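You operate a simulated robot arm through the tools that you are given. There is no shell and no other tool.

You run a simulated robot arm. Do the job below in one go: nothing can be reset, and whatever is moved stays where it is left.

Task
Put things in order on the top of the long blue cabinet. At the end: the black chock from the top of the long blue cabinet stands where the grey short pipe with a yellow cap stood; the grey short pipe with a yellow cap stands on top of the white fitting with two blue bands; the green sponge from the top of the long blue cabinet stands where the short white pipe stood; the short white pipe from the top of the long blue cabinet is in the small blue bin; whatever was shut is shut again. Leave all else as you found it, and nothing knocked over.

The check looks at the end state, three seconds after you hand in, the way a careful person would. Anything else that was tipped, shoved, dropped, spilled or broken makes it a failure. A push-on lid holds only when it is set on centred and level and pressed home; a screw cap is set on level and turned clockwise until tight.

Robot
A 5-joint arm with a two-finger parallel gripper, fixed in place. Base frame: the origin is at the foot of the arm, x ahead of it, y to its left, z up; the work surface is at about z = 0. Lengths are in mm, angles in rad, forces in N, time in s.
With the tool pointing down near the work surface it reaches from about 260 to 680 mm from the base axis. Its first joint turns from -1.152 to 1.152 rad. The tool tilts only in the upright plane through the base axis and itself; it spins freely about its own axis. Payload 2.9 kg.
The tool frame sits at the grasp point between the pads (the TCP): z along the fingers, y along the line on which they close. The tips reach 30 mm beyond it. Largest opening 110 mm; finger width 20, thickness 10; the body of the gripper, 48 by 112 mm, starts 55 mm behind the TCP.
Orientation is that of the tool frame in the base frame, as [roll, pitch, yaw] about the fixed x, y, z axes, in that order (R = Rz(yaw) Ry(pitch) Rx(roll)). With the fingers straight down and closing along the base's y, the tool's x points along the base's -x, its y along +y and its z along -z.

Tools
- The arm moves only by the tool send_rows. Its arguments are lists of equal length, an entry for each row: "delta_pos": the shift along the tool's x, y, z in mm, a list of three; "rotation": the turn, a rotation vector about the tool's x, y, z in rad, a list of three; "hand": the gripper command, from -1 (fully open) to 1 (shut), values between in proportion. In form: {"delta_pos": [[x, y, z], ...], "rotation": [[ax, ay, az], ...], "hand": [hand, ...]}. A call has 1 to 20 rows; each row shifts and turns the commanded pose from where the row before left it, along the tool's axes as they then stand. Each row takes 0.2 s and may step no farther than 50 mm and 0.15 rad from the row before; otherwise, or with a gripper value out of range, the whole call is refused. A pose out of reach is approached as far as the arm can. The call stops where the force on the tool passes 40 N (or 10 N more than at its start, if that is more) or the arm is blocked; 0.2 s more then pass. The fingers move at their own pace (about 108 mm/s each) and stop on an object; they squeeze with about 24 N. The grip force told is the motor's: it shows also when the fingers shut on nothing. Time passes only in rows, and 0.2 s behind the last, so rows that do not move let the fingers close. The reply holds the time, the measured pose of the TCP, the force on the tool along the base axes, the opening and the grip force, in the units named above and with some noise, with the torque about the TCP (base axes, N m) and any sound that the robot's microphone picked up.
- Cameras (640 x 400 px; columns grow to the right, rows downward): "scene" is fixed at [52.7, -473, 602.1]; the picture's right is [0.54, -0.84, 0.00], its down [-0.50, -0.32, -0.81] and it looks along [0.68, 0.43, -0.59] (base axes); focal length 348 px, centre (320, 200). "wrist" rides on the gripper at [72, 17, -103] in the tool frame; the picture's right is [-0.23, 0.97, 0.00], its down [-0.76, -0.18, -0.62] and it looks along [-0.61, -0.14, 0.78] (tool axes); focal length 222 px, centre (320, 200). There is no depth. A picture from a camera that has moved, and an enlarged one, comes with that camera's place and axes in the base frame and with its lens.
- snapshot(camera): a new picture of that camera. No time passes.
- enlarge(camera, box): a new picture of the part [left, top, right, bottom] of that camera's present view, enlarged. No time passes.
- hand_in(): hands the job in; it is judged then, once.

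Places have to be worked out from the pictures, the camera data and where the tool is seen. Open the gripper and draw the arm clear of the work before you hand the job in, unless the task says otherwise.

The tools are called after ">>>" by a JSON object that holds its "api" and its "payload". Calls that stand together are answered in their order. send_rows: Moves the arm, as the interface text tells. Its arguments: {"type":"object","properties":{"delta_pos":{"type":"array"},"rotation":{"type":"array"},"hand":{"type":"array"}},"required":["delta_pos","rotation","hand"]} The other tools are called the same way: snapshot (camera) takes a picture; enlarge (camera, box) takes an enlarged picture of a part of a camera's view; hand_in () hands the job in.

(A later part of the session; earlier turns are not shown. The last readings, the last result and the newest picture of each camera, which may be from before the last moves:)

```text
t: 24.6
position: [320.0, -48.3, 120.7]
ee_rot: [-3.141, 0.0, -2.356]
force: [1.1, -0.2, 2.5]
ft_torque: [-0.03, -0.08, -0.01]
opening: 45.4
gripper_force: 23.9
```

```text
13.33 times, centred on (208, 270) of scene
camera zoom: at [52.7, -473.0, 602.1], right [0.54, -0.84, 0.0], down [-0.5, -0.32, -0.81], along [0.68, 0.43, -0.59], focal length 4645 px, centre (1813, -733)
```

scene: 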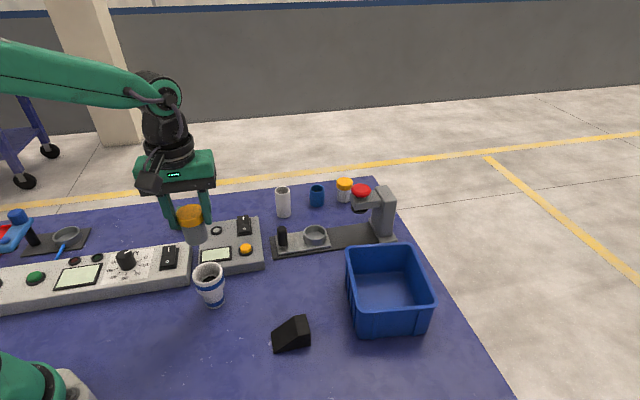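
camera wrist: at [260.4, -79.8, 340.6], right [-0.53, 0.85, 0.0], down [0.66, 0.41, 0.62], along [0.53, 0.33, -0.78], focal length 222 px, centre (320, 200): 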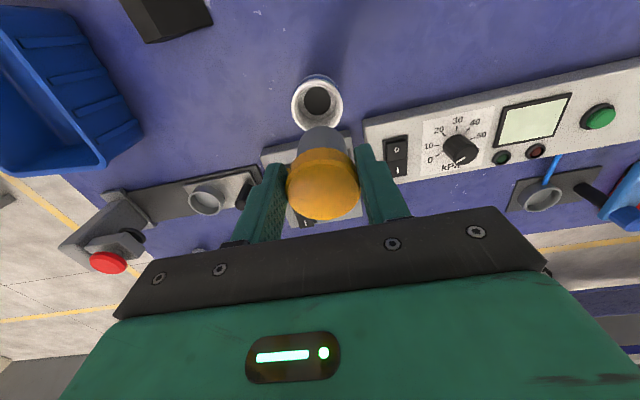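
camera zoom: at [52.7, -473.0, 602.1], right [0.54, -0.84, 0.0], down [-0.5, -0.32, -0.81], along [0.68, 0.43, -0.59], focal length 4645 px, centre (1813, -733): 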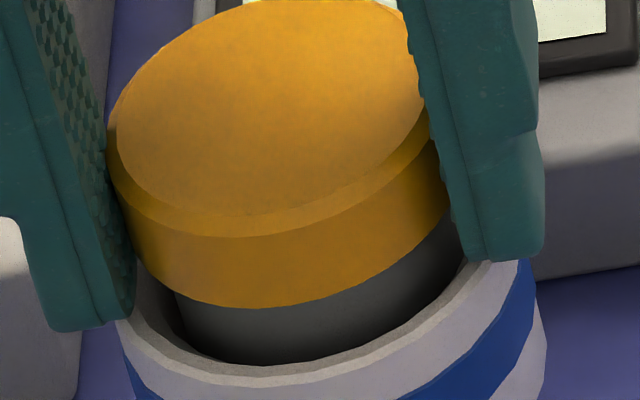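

The pipe keeps going down with only ~3 N although I expected a ledge, so I want to check whether something is sliding. I'll raise it 35 mm and compare the pipe with its earlier look.

>>> {"api": "send_rows", "payload": {"delta_pos": [[0, 0, -5], [0, 0, -10], [0, 0, -15], [0, 0, -15], [0, 0, 0], [0, 0, 0]], "rotation": [[0, 0, 0], [0, 0, 0], [0, 0, 0], [0, 0, 0], [0, 0, 0], [0, 0, 0]], "hand": [1, 1, 1, 1, 1, 1]}}

>>> {"api": "enlarge", "payload": {"camera": "scene", "box": [160, 235, 256, 295]}}

>>> {"api": "enlarge", "payload": {"camera": "wrist", "box": [256, 70, 384, 150]}}

```text
t: 26.0
position: [320.5, -47.4, 165.5]
ee_rot: [3.141, 0.0, -2.355]
force: [0.3, -0.1, -0.7]
ft_torque: [-0.01, 0.01, -0.01]
opening: 45.1
gripper_force: 23.6
```

```text
6.67 times, centred on (208, 265) of scene
camera zoom: at [52.7, -473.0, 602.1], right [0.54, -0.84, 0.0], down [-0.5, -0.32, -0.81], along [0.68, 0.43, -0.59], focal length 2323 px, centre (1067, -233)
```

zoom: 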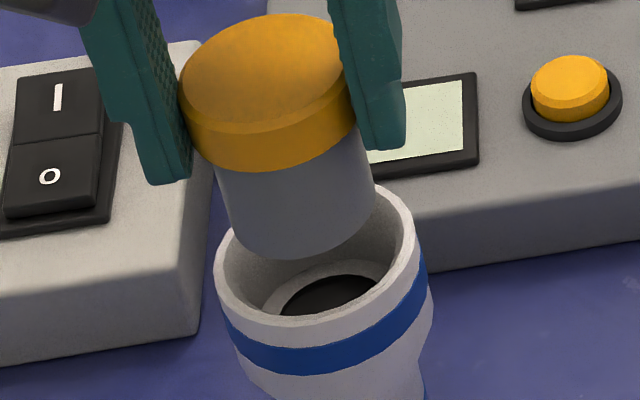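

```text
5.00 times, centred on (320, 110) of wrist
camera zoom: at [256.8, -87.5, 268.2], right [-0.53, 0.85, 0.0], down [0.66, 0.41, 0.62], along [0.53, 0.33, -0.78], focal length 1111 px, centre (320, 650)
```

zoom: 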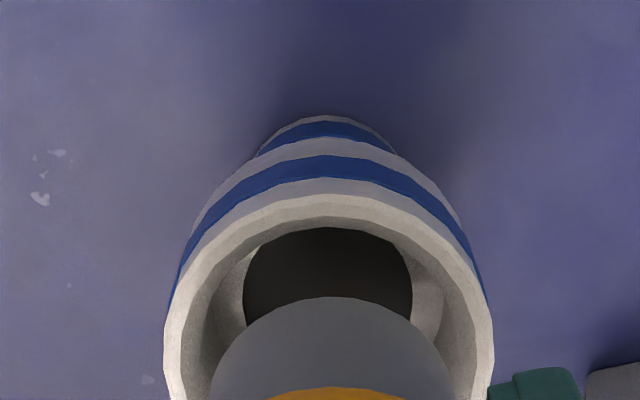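

The grey body has slid about 7 mm up relative to the cap, so the cap isn't rigid on it. I'll look closely at the held pipe.

>>> {"api": "enlarge", "payload": {"camera": "scene", "box": [176, 230, 240, 270]}}

>>> {"api": "enlarge", "payload": {"camera": "wrist", "box": [256, 115, 384, 235]}}

```text
10.00 times, centred on (208, 250) of scene
camera zoom: at [52.7, -473.0, 602.1], right [0.54, -0.84, 0.0], down [-0.5, -0.32, -0.81], along [0.68, 0.43, -0.59], focal length 3484 px, centre (1440, -300)
```

zoom: 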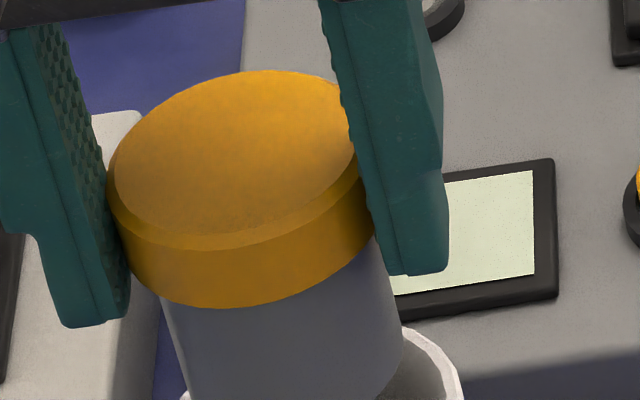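

```text
3.33 times, centred on (320, 175) of wrist
camera zoom: at [256.8, -87.5, 268.2], right [-0.53, 0.85, 0.0], down [0.66, 0.41, 0.62], along [0.53, 0.33, -0.78], focal length 740 px, centre (320, 283)
```

zoom: 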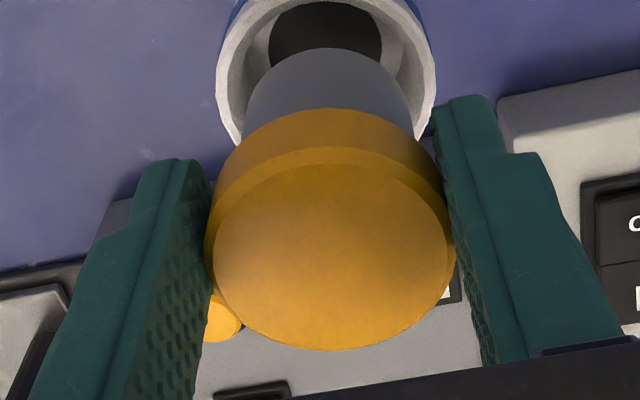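

Comparing views: the cap is a separate push-on part and has been pressed further onto the pipe (~7 mm) while gripped; it's still level and on. The pipe is centred on the mouth, and the ledge is at z≈60.5, so I'll lower again to just above first contact (TCP ≈124), gently.

>>> {"api": "send_rows", "payload": {"delta_pos": [[0, 0, 10], [0, 0, 10], [0, 0, 10], [0, 0, 7], [0, 0, 3], [0, 0, 0], [0, 0, 0]], "rotation": [[0, 0, 0], [0, 0, 0], [0, 0, 0], [0, 0, 0], [0, 0, 0], [0, 0, 0], [0, 0, 0]], "hand": [1, 1, 1, 1, 1, 1, 1]}}

>>> {"api": "enlarge", "payload": {"camera": "scene", "box": [184, 255, 232, 285]}}

```text
t: 27.6
position: [320.9, -47.5, 125.5]
ee_rot: [3.142, 0.001, -2.357]
force: [-0.2, -0.5, -1.3]
ft_torque: [0.01, 0.01, 0.0]
opening: 45.1
gripper_force: 24.0
```

```text
13.33 times, centred on (208, 270) of scene
camera zoom: at [52.7, -473.0, 602.1], right [0.54, -0.84, 0.0], down [-0.5, -0.32, -0.81], along [0.68, 0.43, -0.59], focal length 4645 px, centre (1813, -733)
```

zoom: 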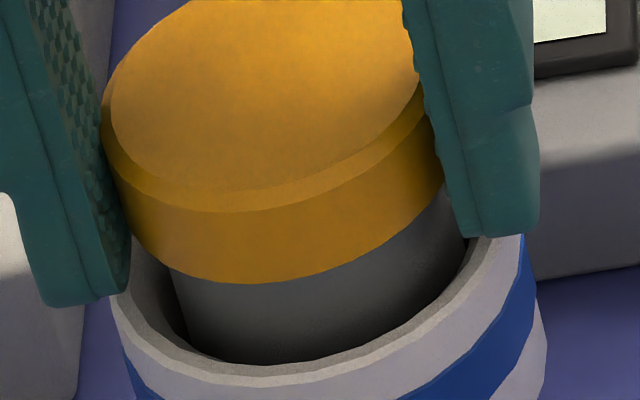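

>>> {"api": "send_rows", "payload": {"delta_pos": [[0, 0, 2], [0, 0, 1], [0, 0, 0], [0, 0, 0]], "rotation": [[0, 0, 0], [0, 0, 0], [0, 0, 0], [0, 0, 0]], "hand": [1, 1, 1, 1]}}

>>> {"api": "send_rows", "payload": {"delta_pos": [[0, 0, 0.7], [0, 0, 0], [0, 0, 0]], "rotation": [[0, 0, 0], [0, 0, 0], [0, 0, 0]], "hand": [1, 1, 1]}}

>>> {"api": "enlarge", "payload": {"camera": "scene", "box": [184, 255, 232, 285]}}

```text
t: 28.6
position: [321.4, -48.4, 120.8]
ee_rot: [-3.141, 0.002, -2.355]
force: [-0.5, -0.5, 0.2]
ft_torque: [0.0, 0.0, -0.02]
opening: 45.6
gripper_force: 24.0
```

```text
t: 29.4
position: [320.2, -47.9, 121.7]
ee_rot: [3.142, 0.0, -2.354]
force: [0.0, -0.1, -0.9]
ft_torque: [0.02, 0.01, -0.03]
opening: 45.3
gripper_force: 24.2
```

```text
13.33 times, centred on (208, 270) of scene
camera zoom: at [52.7, -473.0, 602.1], right [0.54, -0.84, 0.0], down [-0.5, -0.32, -0.81], along [0.68, 0.43, -0.59], focal length 4645 px, centre (1813, -733)
```

zoom: 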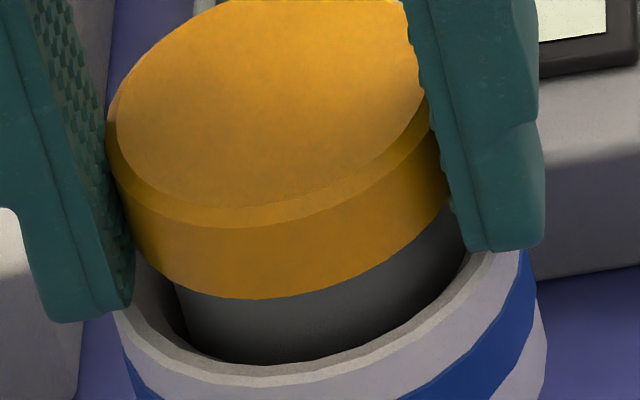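

>>> {"api": "send_rows", "payload": {"delta_pos": [[0, 0, 0.9], [0, 0, 0], [0, 0, 0]], "rotation": [[0, 0, 0], [0, 0, 0], [0, 0, 0]], "hand": [1, 1, 1]}}

>>> {"api": "send_rows", "payload": {"delta_pos": [[0, 0, 0.6], [0, 0, 0], [0, 0, 0]], "rotation": [[0, 0, 0], [0, 0, 0], [0, 0, 0]], "hand": [1, 1, 1]}}

```text
t: 30.2
position: [319.9, -47.6, 120.8]
ee_rot: [-3.141, 0.0, -2.356]
force: [-0.5, 0.7, 0.5]
ft_torque: [0.01, 0.01, 0.01]
opening: 45.4
gripper_force: 23.9
```

```text
t: 31.0
position: [319.8, -47.4, 120.4]
ee_rot: [3.141, -0.001, -2.357]
force: [-1.5, 0.5, 3.8]
ft_torque: [0.06, 0.02, 0.0]
opening: 45.7
gripper_force: 24.2
```

Contact at 3.8 N means the pipe rests on the ledge. I'll open the fingers partway and rise straight up.

>>> {"api": "send_rows", "payload": {"delta_pos": [[0, 0, 0], [0, 0, 0], [0, 0, 0]], "rotation": [[0, 0, 0], [0, 0, 0], [0, 0, 0]], "hand": [0.05, -0.2, -0.2]}}

>>> {"api": "enlarge", "payload": {"camera": "scene", "box": [176, 250, 256, 300]}}

>>> {"api": "enlarge", "payload": {"camera": "wrist", "box": [240, 90, 400, 230]}}

```text
t: 31.8
position: [319.9, -45.8, 120.8]
ee_rot: [3.142, 0.001, -2.355]
force: [0.1, 0.3, 0.1]
ft_torque: [-0.03, -0.02, 0.03]
opening: 65.8
gripper_force: 0.2
```

```text
8.00 times, centred on (216, 275) of scene
camera zoom: at [52.7, -473.0, 602.1], right [0.54, -0.84, 0.0], down [-0.5, -0.32, -0.81], along [0.68, 0.43, -0.59], focal length 2787 px, centre (1152, -400)
```

zoom: 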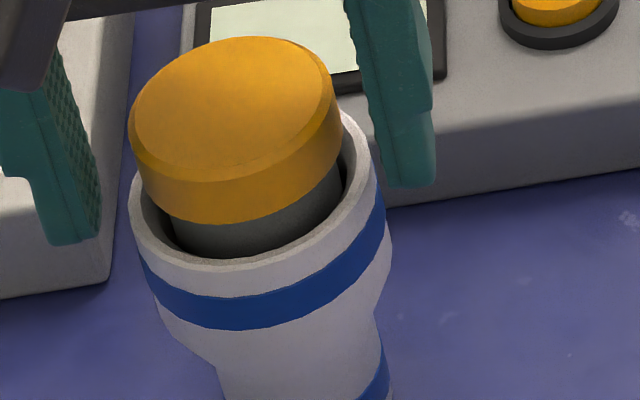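

```text
2.86 times, centred on (320, 160) of wrist
camera zoom: at [256.5, -88.1, 223.1], right [-0.53, 0.85, 0.0], down [0.66, 0.41, 0.62], along [0.53, 0.33, -0.78], focal length 635 px, centre (320, 314)
```

zoom: 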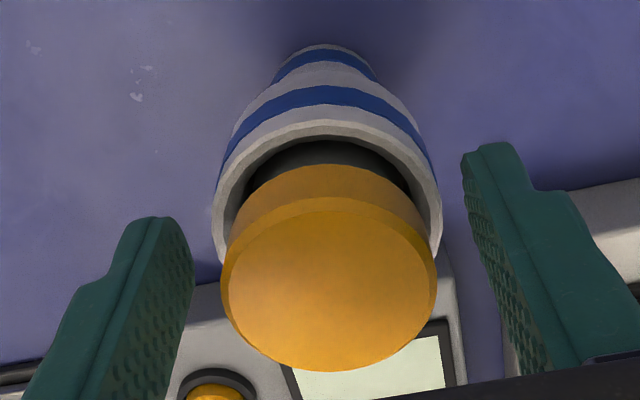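

The capped pipe stands level in the fitting. I'll rise, turn the tool by 90° (closing direction across the chock's width) and move above the chock near (340, -225).

>>> {"api": "send_rows", "payload": {"delta_pos": [[0, 0, -10], [0, 0, -30], [0, 0, -40], [0, 0, -40], [0, 0, 0]], "rotation": [[0, 0, 0], [0, 0, 0], [0, 0, 0], [0, 0, 0], [0, 0, 0]], "hand": [-0.2, -0.2, -0.2, -0.2, -0.2]}}

>>> {"api": "send_rows", "payload": {"delta_pos": [[0, 0, 0], [0, 0, 0], [0, 0, 0], [0, 0, 0], [0, 0, 0], [0, 0, 0], [0, 0, 0], [0, 0, 0], [0, 0, 0], [0, 0, 0], [0, 0, 0], [0, 0, 0]], "rotation": [[0, 0, -0.1428], [0, 0, -0.1428], [0, 0, -0.1428], [0, 0, -0.1428], [0, 0, -0.1428], [0, 0, -0.1428], [0, 0, -0.1428], [0, 0, -0.1428], [0, 0, -0.1428], [0, 0, -0.1428], [0, 0, -0.1428], [0, 0, 0]], "hand": [-1, -1, -1, -1, -1, -1, -1, -1, -1, -1, -1, -1]}}

>>> {"api": "snapshot", "payload": {"camera": "scene"}}

>>> {"api": "snapshot", "payload": {"camera": "wrist"}}

```text
t: 33.0
position: [321.8, -47.2, 242.8]
ee_rot: [3.141, -0.001, -2.358]
force: [-0.2, -1.0, -0.2]
ft_torque: [0.02, -0.01, -0.01]
opening: 66.2
gripper_force: 0.1
```

```text
t: 35.6
position: [320.3, -48.0, 241.3]
ee_rot: [3.141, 0.0, -0.784]
force: [-0.3, -0.2, -0.4]
ft_torque: [0.0, 0.0, -0.02]
opening: 109.7
gripper_force: 0.1
```

```text
taken
```

scene: 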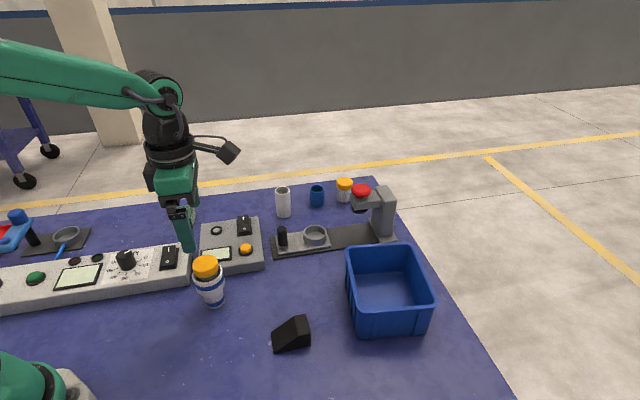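

```text
taken
camera wrist: at [358.8, -111.9, 343.9], right [-0.85, -0.53, 0.0], down [-0.41, 0.66, 0.62], along [-0.33, 0.53, -0.78], focal length 222 px, centre (320, 200)
```

wrist: 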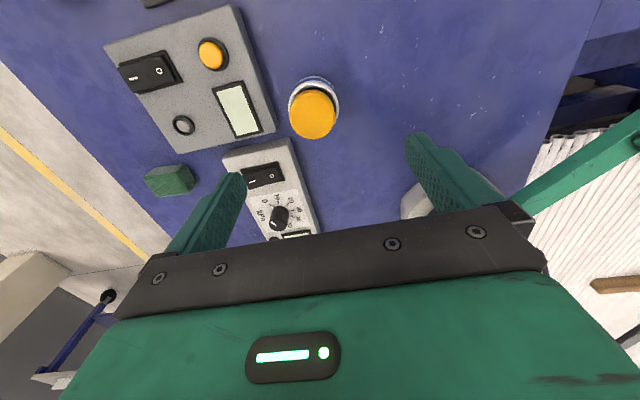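

The capped pipe stands neatly on the fitting. Now moving above the chock at z≈200.

>>> {"api": "send_rows", "payload": {"delta_pos": [[35.6, 28, 0], [35.6, 28, 0], [35.6, 28, 20], [35.6, 28, 20], [0, 0, 0], [0, 0, 0]], "rotation": [[0, 0, 0], [0, 0, 0], [0, 0, 0], [0, 0, 0], [0, 0, 0], [0, 0, 0]], "hand": [-1, -1, -1, -1, -1, -1]}}

>>> {"api": "snapshot", "payload": {"camera": "wrist"}}

>>> {"api": "enlarge", "payload": {"camera": "wrist", "box": [256, 60, 384, 140]}}

```text
t: 37.0
position: [342.6, -228.8, 200.4]
ee_rot: [3.141, -0.002, -0.786]
force: [0.1, -0.6, -0.2]
ft_torque: [-0.02, 0.01, 0.01]
opening: 109.9
gripper_force: 0.0
```

```text
taken
camera wrist: at [381.2, -292.9, 303.0], right [-0.85, -0.53, 0.0], down [-0.41, 0.66, 0.62], along [-0.33, 0.53, -0.78], focal length 222 px, centre (320, 200)
```

wrist: 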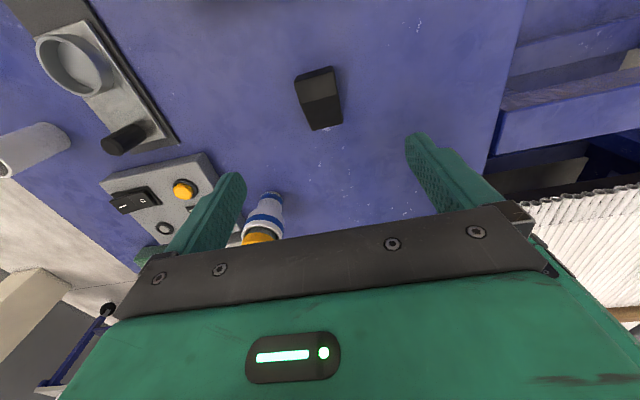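

```text
5.00 times, centred on (320, 100) of wrist
camera zoom: at [381.2, -292.9, 303.0], right [-0.85, -0.53, 0.0], down [-0.41, 0.66, 0.62], along [-0.33, 0.53, -0.78], focal length 1111 px, centre (320, 700)
```

zoom: 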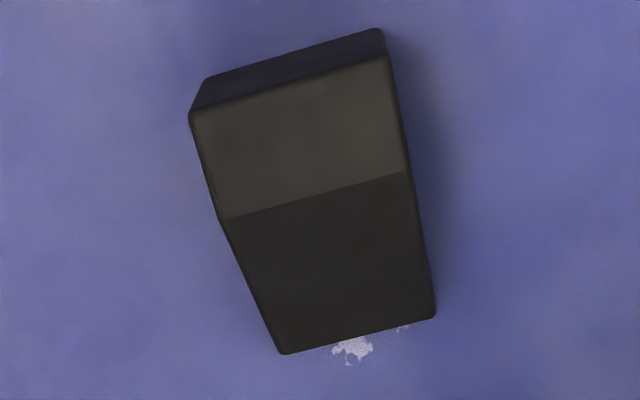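

From this view the chock's footprint centre is (338, -226), ~70×43 mm, 36 mm tall at the high end, aligned with my closing axis. I'll descend onto it slightly toward its tall end, tips at z≈4.

>>> {"api": "send_rows", "payload": {"delta_pos": [[5.8, 1.6, 0], [0, 0, 40], [0, 0, 40], [0, 0, 40], [0, 0, 25], [0, 0, 0], [0, 0, 0]], "rotation": [[0, 0, -0.02], [0, 0, 0], [0, 0, 0], [0, 0, 0], [0, 0, 0], [0, 0, 0], [0, 0, 0]], "hand": [-0.6, -0.6, -0.6, -0.6, -0.6, -0.6, -0.6]}}

>>> {"api": "snapshot", "payload": {"camera": "wrist"}}

>>> {"api": "enlarge", "payload": {"camera": "scene", "box": [220, 250, 380, 350]}}

```text
t: 38.6
position: [343.9, -231.4, 54.2]
ee_rot: [-3.14, 0.0, -0.766]
force: [-0.2, 0.6, -0.1]
ft_torque: [0.0, 0.02, -0.01]
opening: 88.0
gripper_force: 0.0
```

```text
taken
camera wrist: at [383.4, -294.8, 156.6], right [-0.84, -0.54, 0.0], down [-0.43, 0.66, 0.62], along [-0.34, 0.52, -0.78], focal length 222 px, centre (320, 200)
```

wrist: 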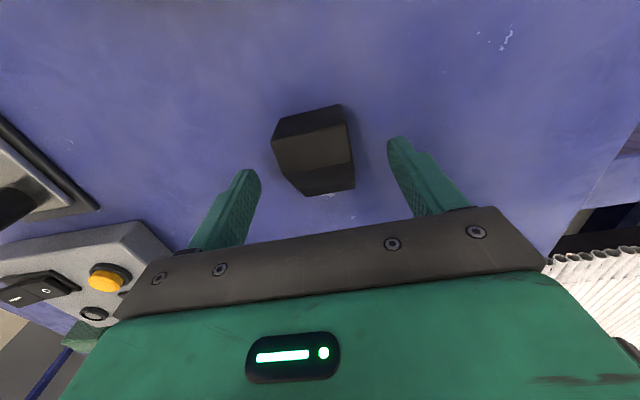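

```text
4.00 times, centred on (300, 300) of scene
camera zoom: at [52.7, -473.0, 602.1], right [0.54, -0.84, 0.0], down [-0.5, -0.32, -0.81], along [0.68, 0.43, -0.59], focal length 1394 px, centre (400, -200)
```

zoom: 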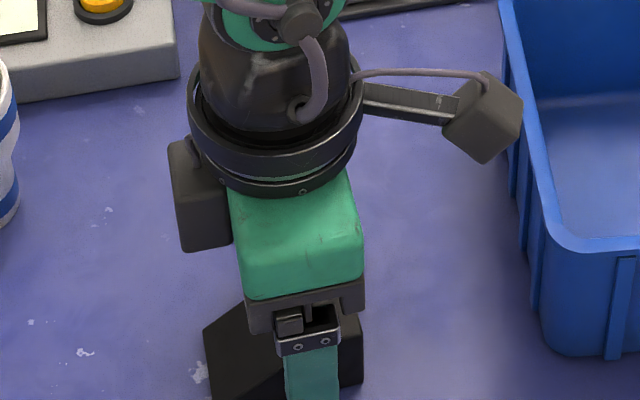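

>>> {"api": "enlarge", "payload": {"camera": "wrist", "box": [240, 90, 400, 210]}}

```text
3.33 times, centred on (320, 150) of wrist
camera zoom: at [383.4, -294.8, 156.6], right [-0.84, -0.54, 0.0], down [-0.43, 0.66, 0.62], along [-0.34, 0.52, -0.78], focal length 740 px, centre (320, 367)
```

zoom: 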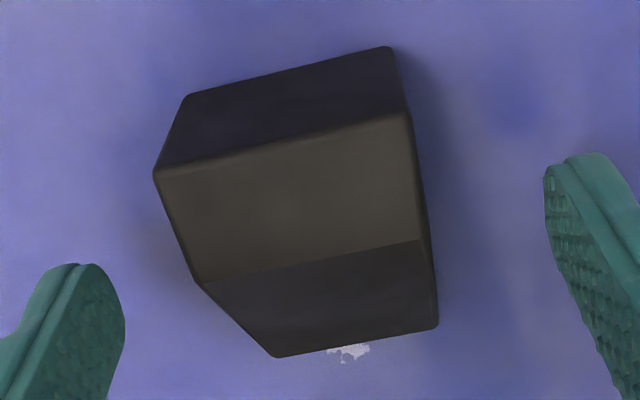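

Computed corners confirm the chock is aligned within ~1 mm. I'll shift 3 mm toward the tall end, go down to TCP z≈34 and close.

>>> {"api": "send_rows", "payload": {"delta_pos": [[3, 1, 5], [0, 0, 10], [0, 0, 5], [0, 0, 0], [0, 0, 0], [0, 0, 0], [0, 0, 0]], "rotation": [[0, 0, 0], [0, 0, 0], [0, 0, 0], [0, 0, 0], [0, 0, 0], [0, 0, 0], [0, 0, 0]], "hand": [-0.6, -0.6, -0.6, 0, 1, 1, 1]}}

>>> {"api": "snapshot", "payload": {"camera": "wrist"}}

```text
t: 40.2
position: [345.5, -236.2, 36.2]
ee_rot: [3.141, -0.001, -0.767]
force: [-0.8, -0.3, -0.3]
ft_torque: [0.0, -0.05, -0.02]
opening: 44.5
gripper_force: 24.3
```

```text
taken
camera wrist: at [385.0, -299.0, 138.5], right [-0.84, -0.54, 0.0], down [-0.43, 0.66, 0.62], along [-0.34, 0.52, -0.78], focal length 222 px, centre (320, 200)
```

wrist: 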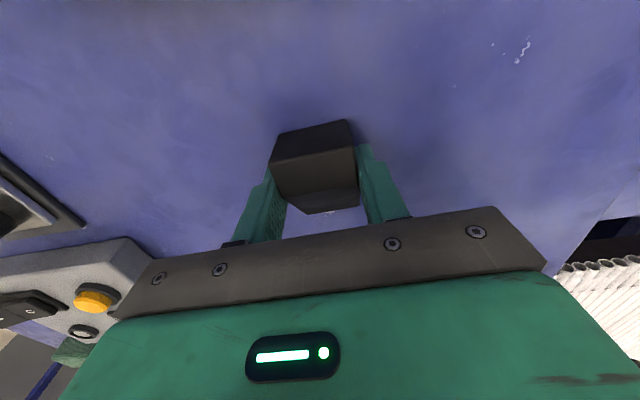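

Chock gripped (44.5 mm). Lifting it and carrying it over to the grey pipe's old spot at (326, 350).

>>> {"api": "send_rows", "payload": {"delta_pos": [[0, 0, -5], [0, 0, -20], [0, 0, -40], [0, 0, -50], [0, 0, -50], [0, 0, 0]], "rotation": [[0, 0, 0], [0, 0, 0], [0, 0, 0], [0, 0, 0], [0, 0, 0], [0, 0, 0]], "hand": [1, 1, 1, 1, 1, 1]}}

>>> {"api": "enlarge", "payload": {"camera": "scene", "box": [160, 180, 400, 350]}}

```text
t: 41.6
position: [345.4, -238.3, 204.7]
ee_rot: [-3.141, 0.0, -0.767]
force: [-0.2, 0.3, -0.1]
ft_torque: [-0.02, 0.03, 0.04]
opening: 44.7
gripper_force: 23.7
```

```text
2.35 times, centred on (280, 265) of scene
camera zoom: at [52.7, -473.0, 602.1], right [0.54, -0.84, 0.0], down [-0.5, -0.32, -0.81], along [0.68, 0.43, -0.59], focal length 820 px, centre (414, 47)
```

zoom: 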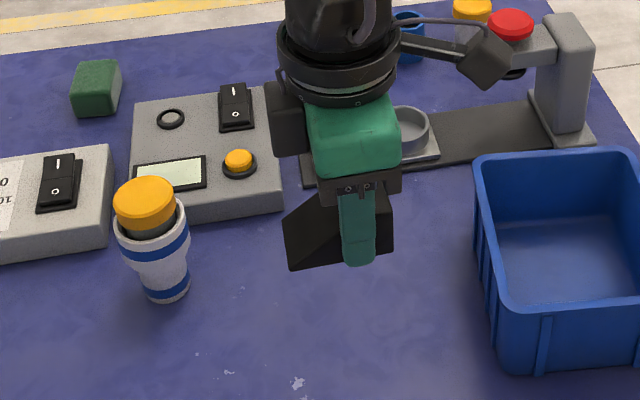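

>>> {"api": "send_rows", "payload": {"delta_pos": [[-29.14, -29.16, 0], [-29.14, -29.16, 0], [-29.14, -29.16, 0], [-29.14, -29.16, 0], [-29.14, -29.16, 0], [-29.14, -29.16, 0], [-29.14, -29.16, 0], [-29.14, -29.16, 0], [-29.14, -29.16, 0], [-29.14, -29.16, 0], [-29.14, -29.16, 0], [-29.14, -29.16, 0], [-29.14, -29.16, 0], [-29.14, -29.16, 0], [0, 0, 0], [0, 0, 0]], "rotation": [[0, 0, 0], [0, 0, 0], [0, 0, 0], [0, 0, 0], [0, 0, 0], [0, 0, 0], [0, 0, 0], [0, 0, 0], [0, 0, 0], [0, 0, 0], [0, 0, 0], [0, 0, 0], [0, 0, 0], [0, 0, 0], [0, 0, 0], [0, 0, 0]], "hand": [1, 1, 1, 1, 1, 1, 1, 1, 1, 1, 1, 1, 1, 1, 1, 1]}}

>>> {"api": "snapshot", "payload": {"camera": "wrist"}}

>>> {"api": "snapshot", "payload": {"camera": "scene"}}

```text
t: 45.0
position: [334.3, 342.4, 200.8]
ee_rot: [3.14, 0.001, -0.767]
force: [0.1, 1.2, -1.4]
ft_torque: [-0.01, 0.04, -0.01]
opening: 44.6
gripper_force: 23.7
```

```text
taken
camera wrist: at [374.7, 279.4, 303.5], right [-0.84, -0.54, 0.0], down [-0.43, 0.66, 0.62], along [-0.34, 0.52, -0.78], focal length 222 px, centre (320, 200)
```

wrist: 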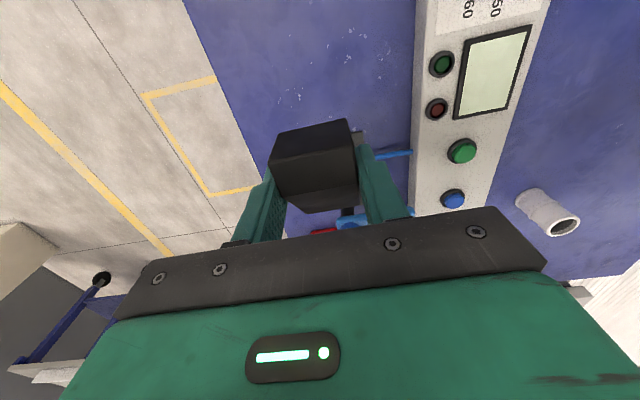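

```text
taken
```

scene: 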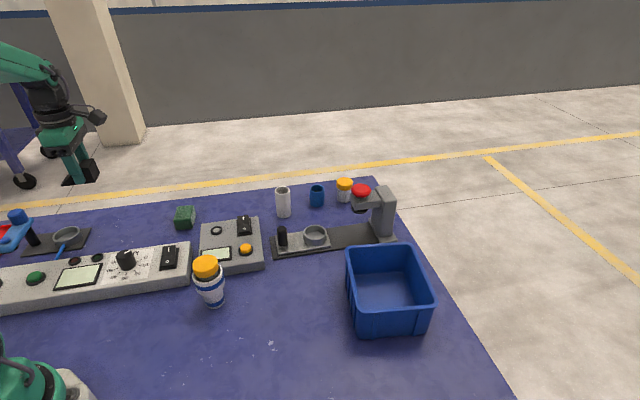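

Over the target. I'll descend to ~20 mm above the surface and check clearance to the dark plate.

>>> {"api": "send_rows", "payload": {"delta_pos": [[0, 0, 45], [0, 0, 45], [0, 0, 35], [0, 0, 18], [0, 0, 0], [0, 0, 0]], "rotation": [[0, 0, 0], [0, 0, 0], [0, 0, 0], [0, 0, 0], [0, 0, 0], [0, 0, 0]], "hand": [1, 1, 1, 1, 1, 1]}}

>>> {"api": "enlarge", "payload": {"camera": "scene", "box": [20, 170, 148, 250]}}

>>> {"api": "snapshot", "payload": {"camera": "wrist"}}

```text
t: 46.4
position: [335.0, 340.7, 57.0]
ee_rot: [-3.141, 0.0, -0.766]
force: [0.6, -0.6, -1.4]
ft_torque: [0.02, -0.02, -0.02]
opening: 44.7
gripper_force: 24.3
```

```text
5.00 times, centred on (84, 210) of scene
camera zoom: at [52.7, -473.0, 602.1], right [0.54, -0.84, 0.0], down [-0.5, -0.32, -0.81], along [0.68, 0.43, -0.59], focal length 1742 px, centre (1500, 150)
```

zoom: 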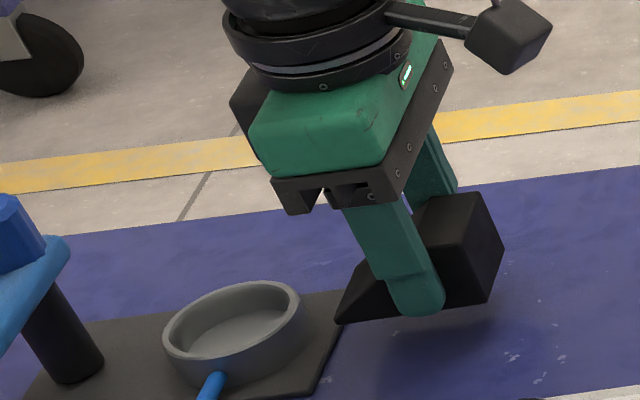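

```text
taken
camera wrist: at [374.5, 277.1, 160.1], right [-0.84, -0.54, 0.0], down [-0.43, 0.66, 0.62], along [-0.34, 0.52, -0.78], focal length 222 px, centre (320, 200)
```

wrist: 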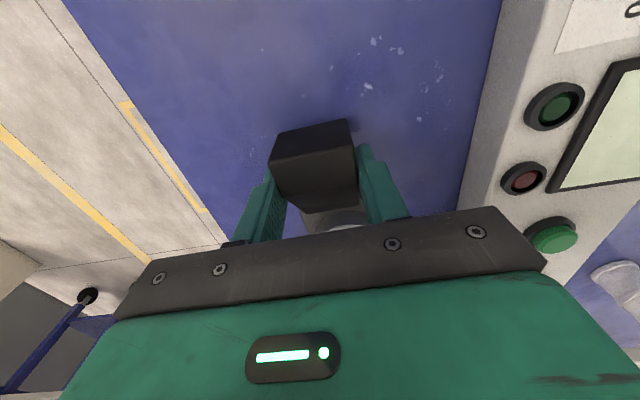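

Clearance to the plate is about 10 mm. Lowering to touch-down.

>>> {"api": "send_rows", "payload": {"delta_pos": [[0, 0, 10], [0, 0, 6], [0, 0, 2], [0, 0, 0], [0, 0, 0]], "rotation": [[0, 0, 0], [0, 0, 0], [0, 0, 0], [0, 0, 0], [0, 0, 0]], "hand": [1, 1, 1, 1, 1]}}

>>> {"api": "enlarge", "payload": {"camera": "scene", "box": [70, 202, 134, 242]}}

```text
t: 47.6
position: [334.8, 340.8, 39.9]
ee_rot: [3.141, 0.0, -0.765]
force: [0.6, 0.0, -1.0]
ft_torque: [0.01, 0.01, -0.01]
opening: 44.6
gripper_force: 24.0
```

```text
10.00 times, centred on (102, 222) of scene
camera zoom: at [52.7, -473.0, 602.1], right [0.54, -0.84, 0.0], down [-0.5, -0.32, -0.81], along [0.68, 0.43, -0.59], focal length 3484 px, centre (2500, -20)
```

zoom: 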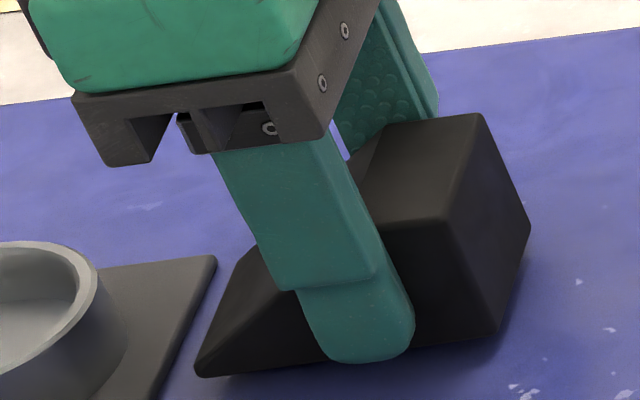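

In the scene view the chock's footprint centre lands within ~3 mm of the pipe's old base. I'll make a small 2–3 mm correction and lower to contact.

>>> {"api": "send_rows", "payload": {"delta_pos": [[1.5, 2.4, 0], [0, 0, 1.5], [0, 0, 0], [0, 0, 0]], "rotation": [[0, 0, 0], [0, 0, 0], [0, 0, 0], [0, 0, 0]], "hand": [1, 1, 1, 1]}}

>>> {"api": "send_rows", "payload": {"delta_pos": [[0, 0, 1], [0, 0, 0], [0, 0, 0]], "rotation": [[0, 0, 0], [0, 0, 0], [0, 0, 0]], "hand": [1, 1, 1]}}

>>> {"api": "send_rows", "payload": {"delta_pos": [[0, 0, 1], [0, 0, 0], [0, 0, 0]], "rotation": [[0, 0, 0], [0, 0, 0], [0, 0, 0]], "hand": [1, 1, 1]}}

```text
t: 48.6
position: [334.7, 339.8, 38.2]
ee_rot: [3.141, 0.0, -0.765]
force: [-1.0, 0.3, -1.1]
ft_torque: [0.01, -0.01, -0.01]
opening: 44.4
gripper_force: 24.1
```

```text
t: 49.4
position: [335.2, 338.7, 37.1]
ee_rot: [3.142, 0.0, -0.767]
force: [-0.1, 0.6, -0.6]
ft_torque: [0.01, 0.0, -0.02]
opening: 44.6
gripper_force: 24.1
```

```text
t: 50.2
position: [333.9, 338.2, 36.2]
ee_rot: [-3.141, 0.001, -0.766]
force: [0.2, 0.2, -0.7]
ft_torque: [-0.02, 0.03, -0.02]
opening: 44.8
gripper_force: 24.8
```

>>> {"api": "send_rows", "payload": {"delta_pos": [[0, 0, 0.8], [0, 0, 0], [0, 0, 0]], "rotation": [[0, 0, 0], [0, 0, 0], [0, 0, 0]], "hand": [1, 1, 1]}}

>>> {"api": "send_rows", "payload": {"delta_pos": [[0, 0, 0.8], [0, 0, 0], [0, 0, 0]], "rotation": [[0, 0, 0], [0, 0, 0], [0, 0, 0]], "hand": [1, 1, 1]}}

>>> {"api": "enlarge", "payload": {"camera": "scene", "box": [70, 202, 134, 242]}}

```text
t: 51.0
position: [334.7, 339.0, 35.3]
ee_rot: [-3.141, 0.0, -0.765]
force: [0.1, -0.7, -1.3]
ft_torque: [-0.03, 0.01, 0.03]
opening: 44.6
gripper_force: 24.4
```

```text
t: 51.8
position: [335.1, 338.4, 36.5]
ee_rot: [3.141, 0.0, -0.764]
force: [-3.3, -7.9, 16.5]
ft_torque: [-0.21, 0.15, 0.06]
opening: 44.7
gripper_force: 23.5
```

```text
10.00 times, centred on (102, 222) of scene
camera zoom: at [52.6, -473.1, 602.0], right [0.54, -0.84, 0.0], down [-0.5, -0.32, -0.81], along [0.68, 0.43, -0.59], focal length 3484 px, centre (2500, -20)
```

zoom: 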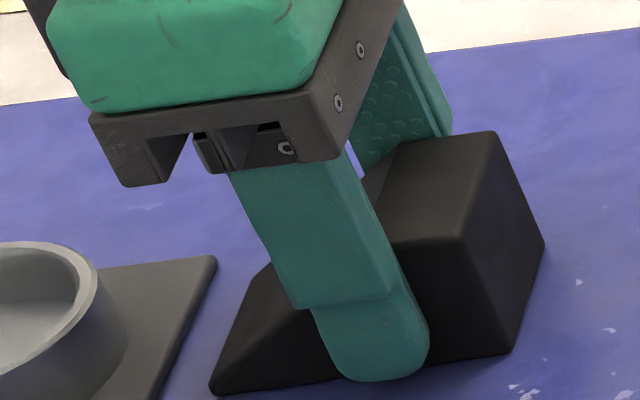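

The chock is down (16 N) with its centre at the old pipe position. Relaxing slightly, opening and rising.

>>> {"api": "send_rows", "payload": {"delta_pos": [[0, 0, -0.6], [0, 0, 0], [0, 0, 0], [0, 0, 0], [0, 0, -15], [0, 0, -35], [0, 0, -50], [0, 0, -50], [0, 0, -25], [0, 0, 0]], "rotation": [[0, 0, 0], [0, 0, 0], [0, 0, 0], [0, 0, 0], [0, 0, 0], [0, 0, 0], [0, 0, 0], [0, 0, 0], [0, 0, 0], [0, 0, 0]], "hand": [1, 0, -0.3, -0.4, -0.4, -0.4, -0.4, -0.4, -0.4, -0.4]}}

>>> {"api": "enlarge", "payload": {"camera": "scene", "box": [70, 202, 134, 242]}}

>>> {"api": "snapshot", "payload": {"camera": "scene"}}

```text
t: 54.0
position: [334.5, 334.7, 210.9]
ee_rot: [3.14, 0.002, -0.765]
force: [-0.1, 1.1, -0.5]
ft_torque: [-0.02, 0.0, 0.0]
opening: 76.8
gripper_force: 0.1
```

```text
10.00 times, centred on (102, 222) of scene
camera zoom: at [52.7, -473.0, 602.1], right [0.54, -0.84, 0.0], down [-0.5, -0.32, -0.81], along [0.68, 0.43, -0.59], focal length 3484 px, centre (2500, -20)
```

zoom: 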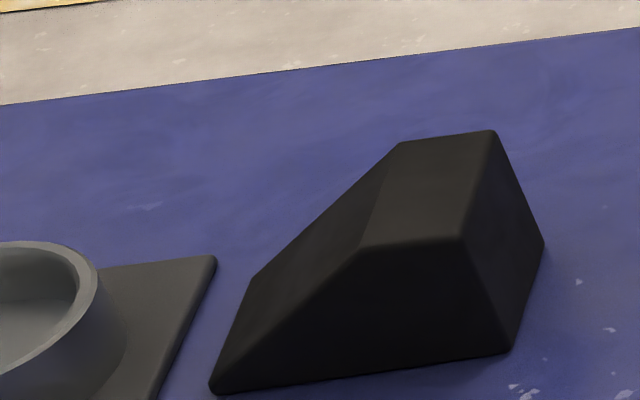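

```text
taken
```

scene: 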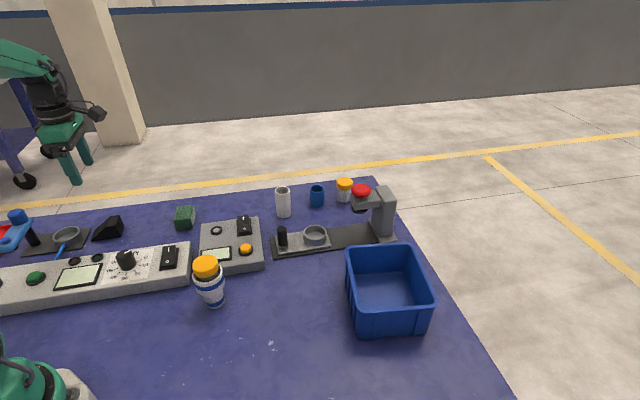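

Chock is standing where the grey pipe stood. Next the white pipe near (637, 18): I'll turn the tool and move to view it from z≈190.

>>> {"api": "send_rows", "payload": {"delta_pos": [[0, 0, 0], [0, 0, 0], [0, 0, 0], [0, 0, 0], [0, 0, 0], [0, 0, 0], [0, 0, 0], [0, 0, 0], [0, 0, 0], [0, 0, 0], [0, 0, 0], [0, 0, 0]], "rotation": [[0, 0, 0.1428], [0, 0, 0.1428], [0, 0, 0.1428], [0, 0, 0.1428], [0, 0, 0.1428], [0, 0, 0.1428], [0, 0, 0.1428], [0, 0, 0.1428], [0, 0, 0.1428], [0, 0, 0.1428], [0, 0, 0.1428], [0, 0, 0.1428]], "hand": [-0.4, -0.4, -0.4, -0.4, -0.4, -0.4, -0.4, -0.4, -0.4, -0.4, -0.4, -0.4]}}

>>> {"api": "send_rows", "payload": {"delta_pos": [[-2, -42.2, 2], [-2, -42.2, 2], [-2, -42.2, 2], [-2, -42.2, 2], [-2, -42.2, 2], [-2, -42.2, 2], [-2, -42.2, 2], [-2, -42.2, 2], [-2, -42.2, 2], [-2, -42.2, 2], [0, 0, 0], [0, 0, 0]], "rotation": [[0, 0, 0], [0, 0, 0], [0, 0, 0], [0, 0, 0], [0, 0, 0], [0, 0, 0], [0, 0, 0], [0, 0, 0], [0, 0, 0], [0, 0, 0], [0, 0, 0], [0, 0, 0]], "hand": [-0.4, -0.4, -0.4, -0.4, -0.4, -0.4, -0.4, -0.4, -0.4, -0.4, -0.4, -0.4]}}

>>> {"api": "snapshot", "payload": {"camera": "wrist"}}

>>> {"api": "snapshot", "payload": {"camera": "scene"}}

```text
t: 56.6
position: [334.9, 338.2, 211.2]
ee_rot: [-3.14, 0.001, -2.481]
force: [-0.8, -0.4, -0.1]
ft_torque: [-0.02, 0.01, 0.02]
opening: 76.9
gripper_force: 0.0
```

```text
t: 59.2
position: [610.0, 18.2, 188.2]
ee_rot: [-3.141, -0.001, -2.478]
force: [-0.9, -0.4, 0.2]
ft_torque: [-0.01, -0.02, 0.0]
opening: 76.9
gripper_force: 0.1
```

```text
taken
camera wrist: at [542.0, -14.0, 290.3], right [-0.42, 0.91, 0.0], down [0.71, 0.33, 0.62], along [0.57, 0.26, -0.78], focal length 222 px, centre (320, 200)
```

wrist: 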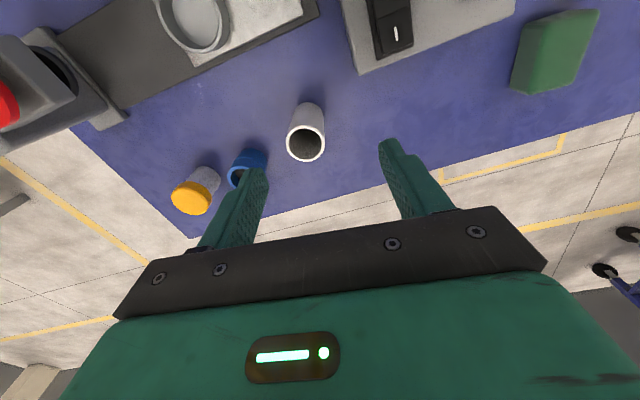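

```text
taken
```

scene: 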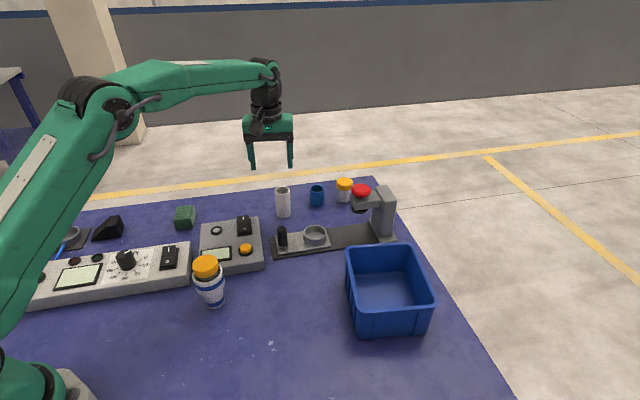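

>>> {"api": "enlarge", "payload": {"camera": "wrist", "box": [240, 85, 368, 165]}}

>>> {"api": "enlarge", "payload": {"camera": "scene", "box": [250, 178, 314, 218]}}

```text
5.00 times, centred on (304, 125) of wrist
camera zoom: at [542.0, -14.0, 290.3], right [-0.42, 0.91, 0.0], down [0.71, 0.33, 0.62], along [0.57, 0.26, -0.78], focal length 1111 px, centre (400, 575)
```

zoom: 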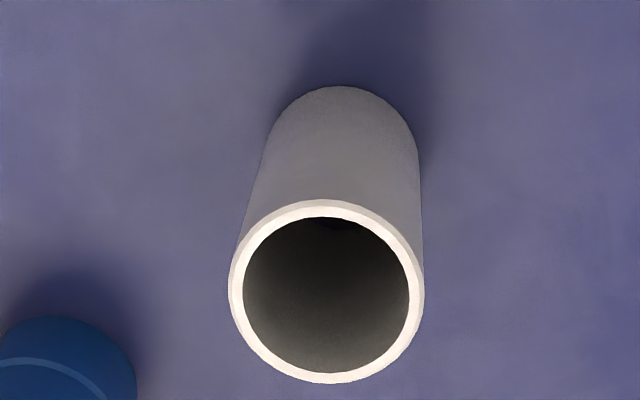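

```text
10.00 times, centred on (282, 198) of scene
camera zoom: at [52.7, -473.0, 602.1], right [0.54, -0.84, 0.0], down [-0.5, -0.32, -0.81], along [0.68, 0.43, -0.59], focal length 3484 px, centre (700, 220)
```

zoom: 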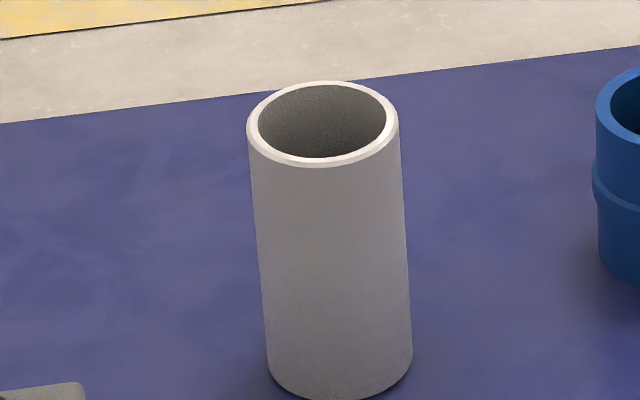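

The white pipe is at about (636, 14), 76 mm tall, ~40 mm diameter. I'll centre over it and descend to z≈90, checking once.

>>> {"api": "send_rows", "payload": {"delta_pos": [[-18, -19.2, 0], [0, 0, 30], [0, 0, 35], [0, 0, 25], [0, 0, 0], [0, 0, 0]], "rotation": [[0, 0, 0], [0, 0, 0], [0, 0, 0], [0, 0, 0], [0, 0, 0], [0, 0, 0]], "hand": [-0.4, -0.4, -0.4, -0.4, -0.4, -0.4]}}

>>> {"api": "snapshot", "payload": {"camera": "wrist"}}

>>> {"api": "enlarge", "payload": {"camera": "scene", "box": [230, 130, 358, 220]}}

```text
t: 60.6
position: [636.1, 13.6, 101.1]
ee_rot: [3.141, 0.0, -2.478]
force: [-0.4, -0.6, 0.8]
ft_torque: [0.01, -0.02, -0.02]
opening: 77.1
gripper_force: 0.0
```

```text
taken
camera wrist: at [568.0, -19.4, 202.6], right [-0.42, 0.91, 0.0], down [0.71, 0.33, 0.62], along [0.57, 0.26, -0.78], focal length 222 px, centre (320, 200)
```

wrist: 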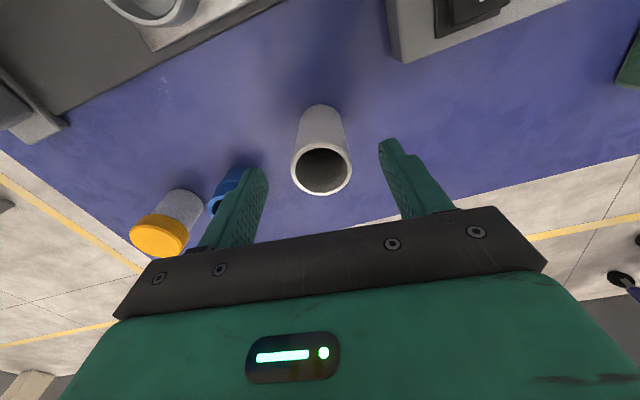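

```text
4.44 times, centred on (294, 175) of scene
camera zoom: at [52.7, -473.0, 602.1], right [0.54, -0.84, 0.0], down [-0.5, -0.32, -0.81], along [0.68, 0.43, -0.59], focal length 1548 px, centre (436, 311)
```

zoom: 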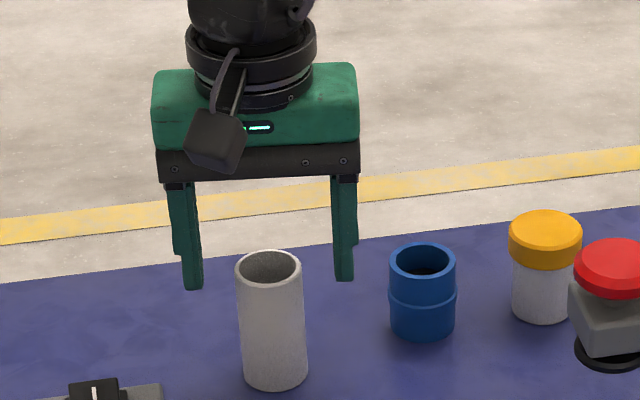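

Centred. Descending to z≈46 and closing on the pipe.

>>> {"api": "send_rows", "payload": {"delta_pos": [[0, 0, 20], [0, 0, 20], [0, 0, 15], [0, 0, 0], [0, 0, 0], [0, 0, 0], [0, 0, 0], [0, 0, 0]], "rotation": [[0, 0, 0], [0, 0, 0], [0, 0, 0], [0, 0, 0], [0, 0, 0], [0, 0, 0], [0, 0, 0], [0, 0, 0]], "hand": [-0.4, -0.4, -0.4, -0.4, 0.1, 1, 1, 1]}}

>>> {"api": "enlarge", "payload": {"camera": "scene", "box": [230, 140, 358, 220]}}

```text
t: 62.4
position: [635.1, 13.3, 46.5]
ee_rot: [-3.142, 0.001, -2.478]
force: [-0.2, -1.0, 0.1]
ft_torque: [0.0, -0.01, 0.03]
opening: 39.1
gripper_force: 23.8
```

```text
5.00 times, centred on (294, 180) of scene
camera zoom: at [52.7, -473.0, 602.1], right [0.54, -0.84, 0.0], down [-0.5, -0.32, -0.81], along [0.68, 0.43, -0.59], focal length 1742 px, centre (450, 300)
```

zoom: 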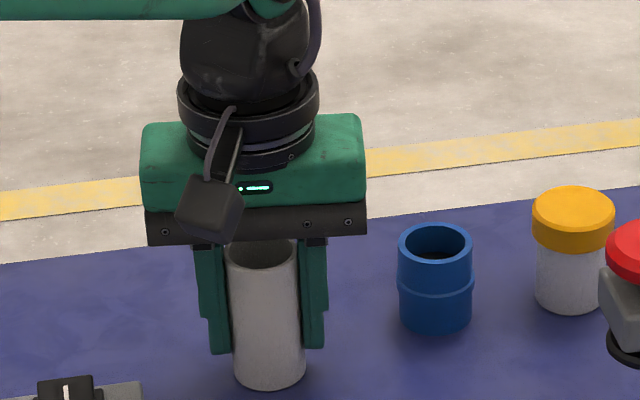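

Gripped at 39.1 mm. Lifting straight up.

>>> {"api": "send_rows", "payload": {"delta_pos": [[0, 0, -5], [0, 0, -20], [0, 0, -40], [0, 0, -40], [0, 0, -40], [0, 0, 0]], "rotation": [[0, 0, 0], [0, 0, 0], [0, 0, 0], [0, 0, 0], [0, 0, 0], [0, 0, 0]], "hand": [1, 1, 1, 1, 1, 1]}}

>>> {"api": "snapshot", "payload": {"camera": "scene"}}

```text
t: 63.8
position: [636.0, 13.5, 190.0]
ee_rot: [3.141, 0.001, -2.478]
force: [-0.5, 0.2, -1.2]
ft_torque: [0.01, 0.0, -0.02]
opening: 38.9
gripper_force: 23.8
```

```text
taken
```

scene: 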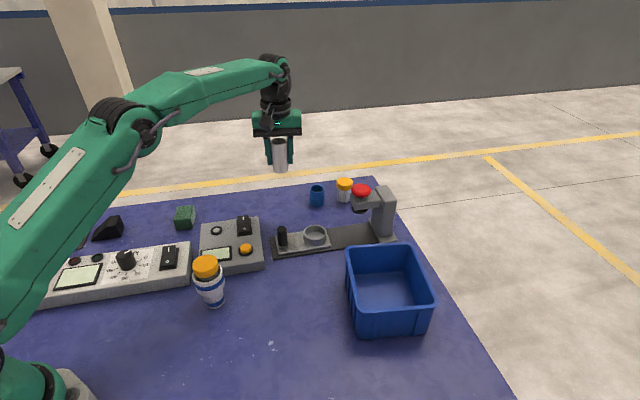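

>>> {"api": "send_rows", "payload": {"delta_pos": [[35, -22.4, 0], [35, -22.4, 0], [35, -22.4, 0], [35, -22.4, 0], [35, -22.4, 0], [35, -22.4, 0], [35, -22.4, 0], [35, -22.4, 0], [35, -22.4, 0], [0, 0, 0], [0, 0, 0]], "rotation": [[0, 0, 0], [0, 0, 0], [0, 0, 0], [0, 0, 0], [0, 0, 0], [0, 0, 0], [0, 0, 0], [0, 0, 0], [0, 0, 0], [0, 0, 0], [0, 0, 0]], "hand": [1, 1, 1, 1, 1, 1, 1, 1, 1, 1, 1]}}

>>> {"api": "snapshot", "payload": {"camera": "wrist"}}

>>> {"api": "enlarge", "payload": {"camera": "scene", "box": [280, 180, 472, 340]}}

```text
t: 66.2
position: [511.8, -335.8, 191.1]
ee_rot: [-3.141, -0.002, -2.477]
force: [-0.3, 0.3, -1.2]
ft_torque: [-0.01, -0.01, 0.0]
opening: 38.7
gripper_force: 24.2
```

```text
taken
camera wrist: at [443.6, -368.3, 293.2], right [-0.42, 0.91, 0.0], down [0.71, 0.33, 0.62], along [0.57, 0.26, -0.78], focal length 222 px, centre (320, 200)
```

wrist: 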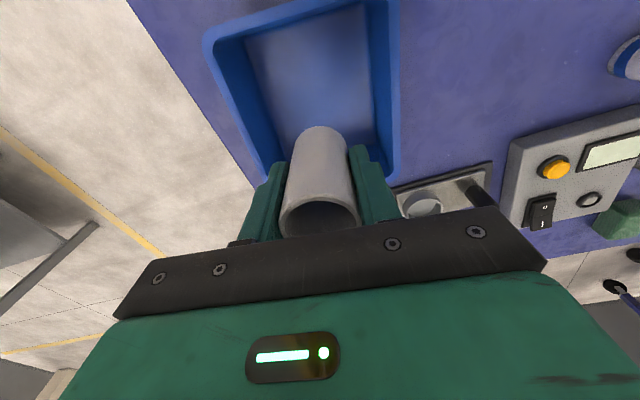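

```text
2.50 times, centred on (376, 260) of scene
camera zoom: at [52.7, -473.0, 602.1], right [0.54, -0.84, 0.0], down [-0.5, -0.32, -0.81], along [0.68, 0.43, -0.59], focal length 871 px, centre (180, 50)
```

zoom: 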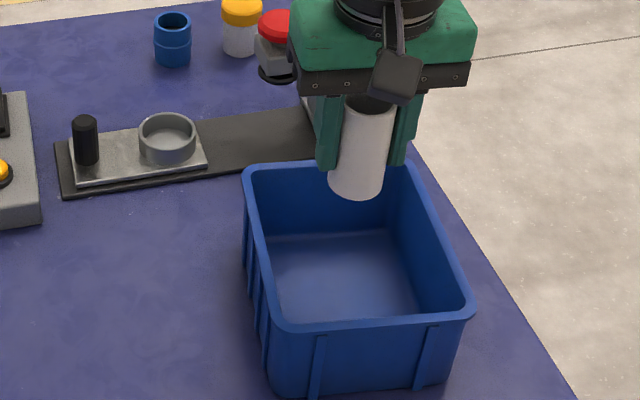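

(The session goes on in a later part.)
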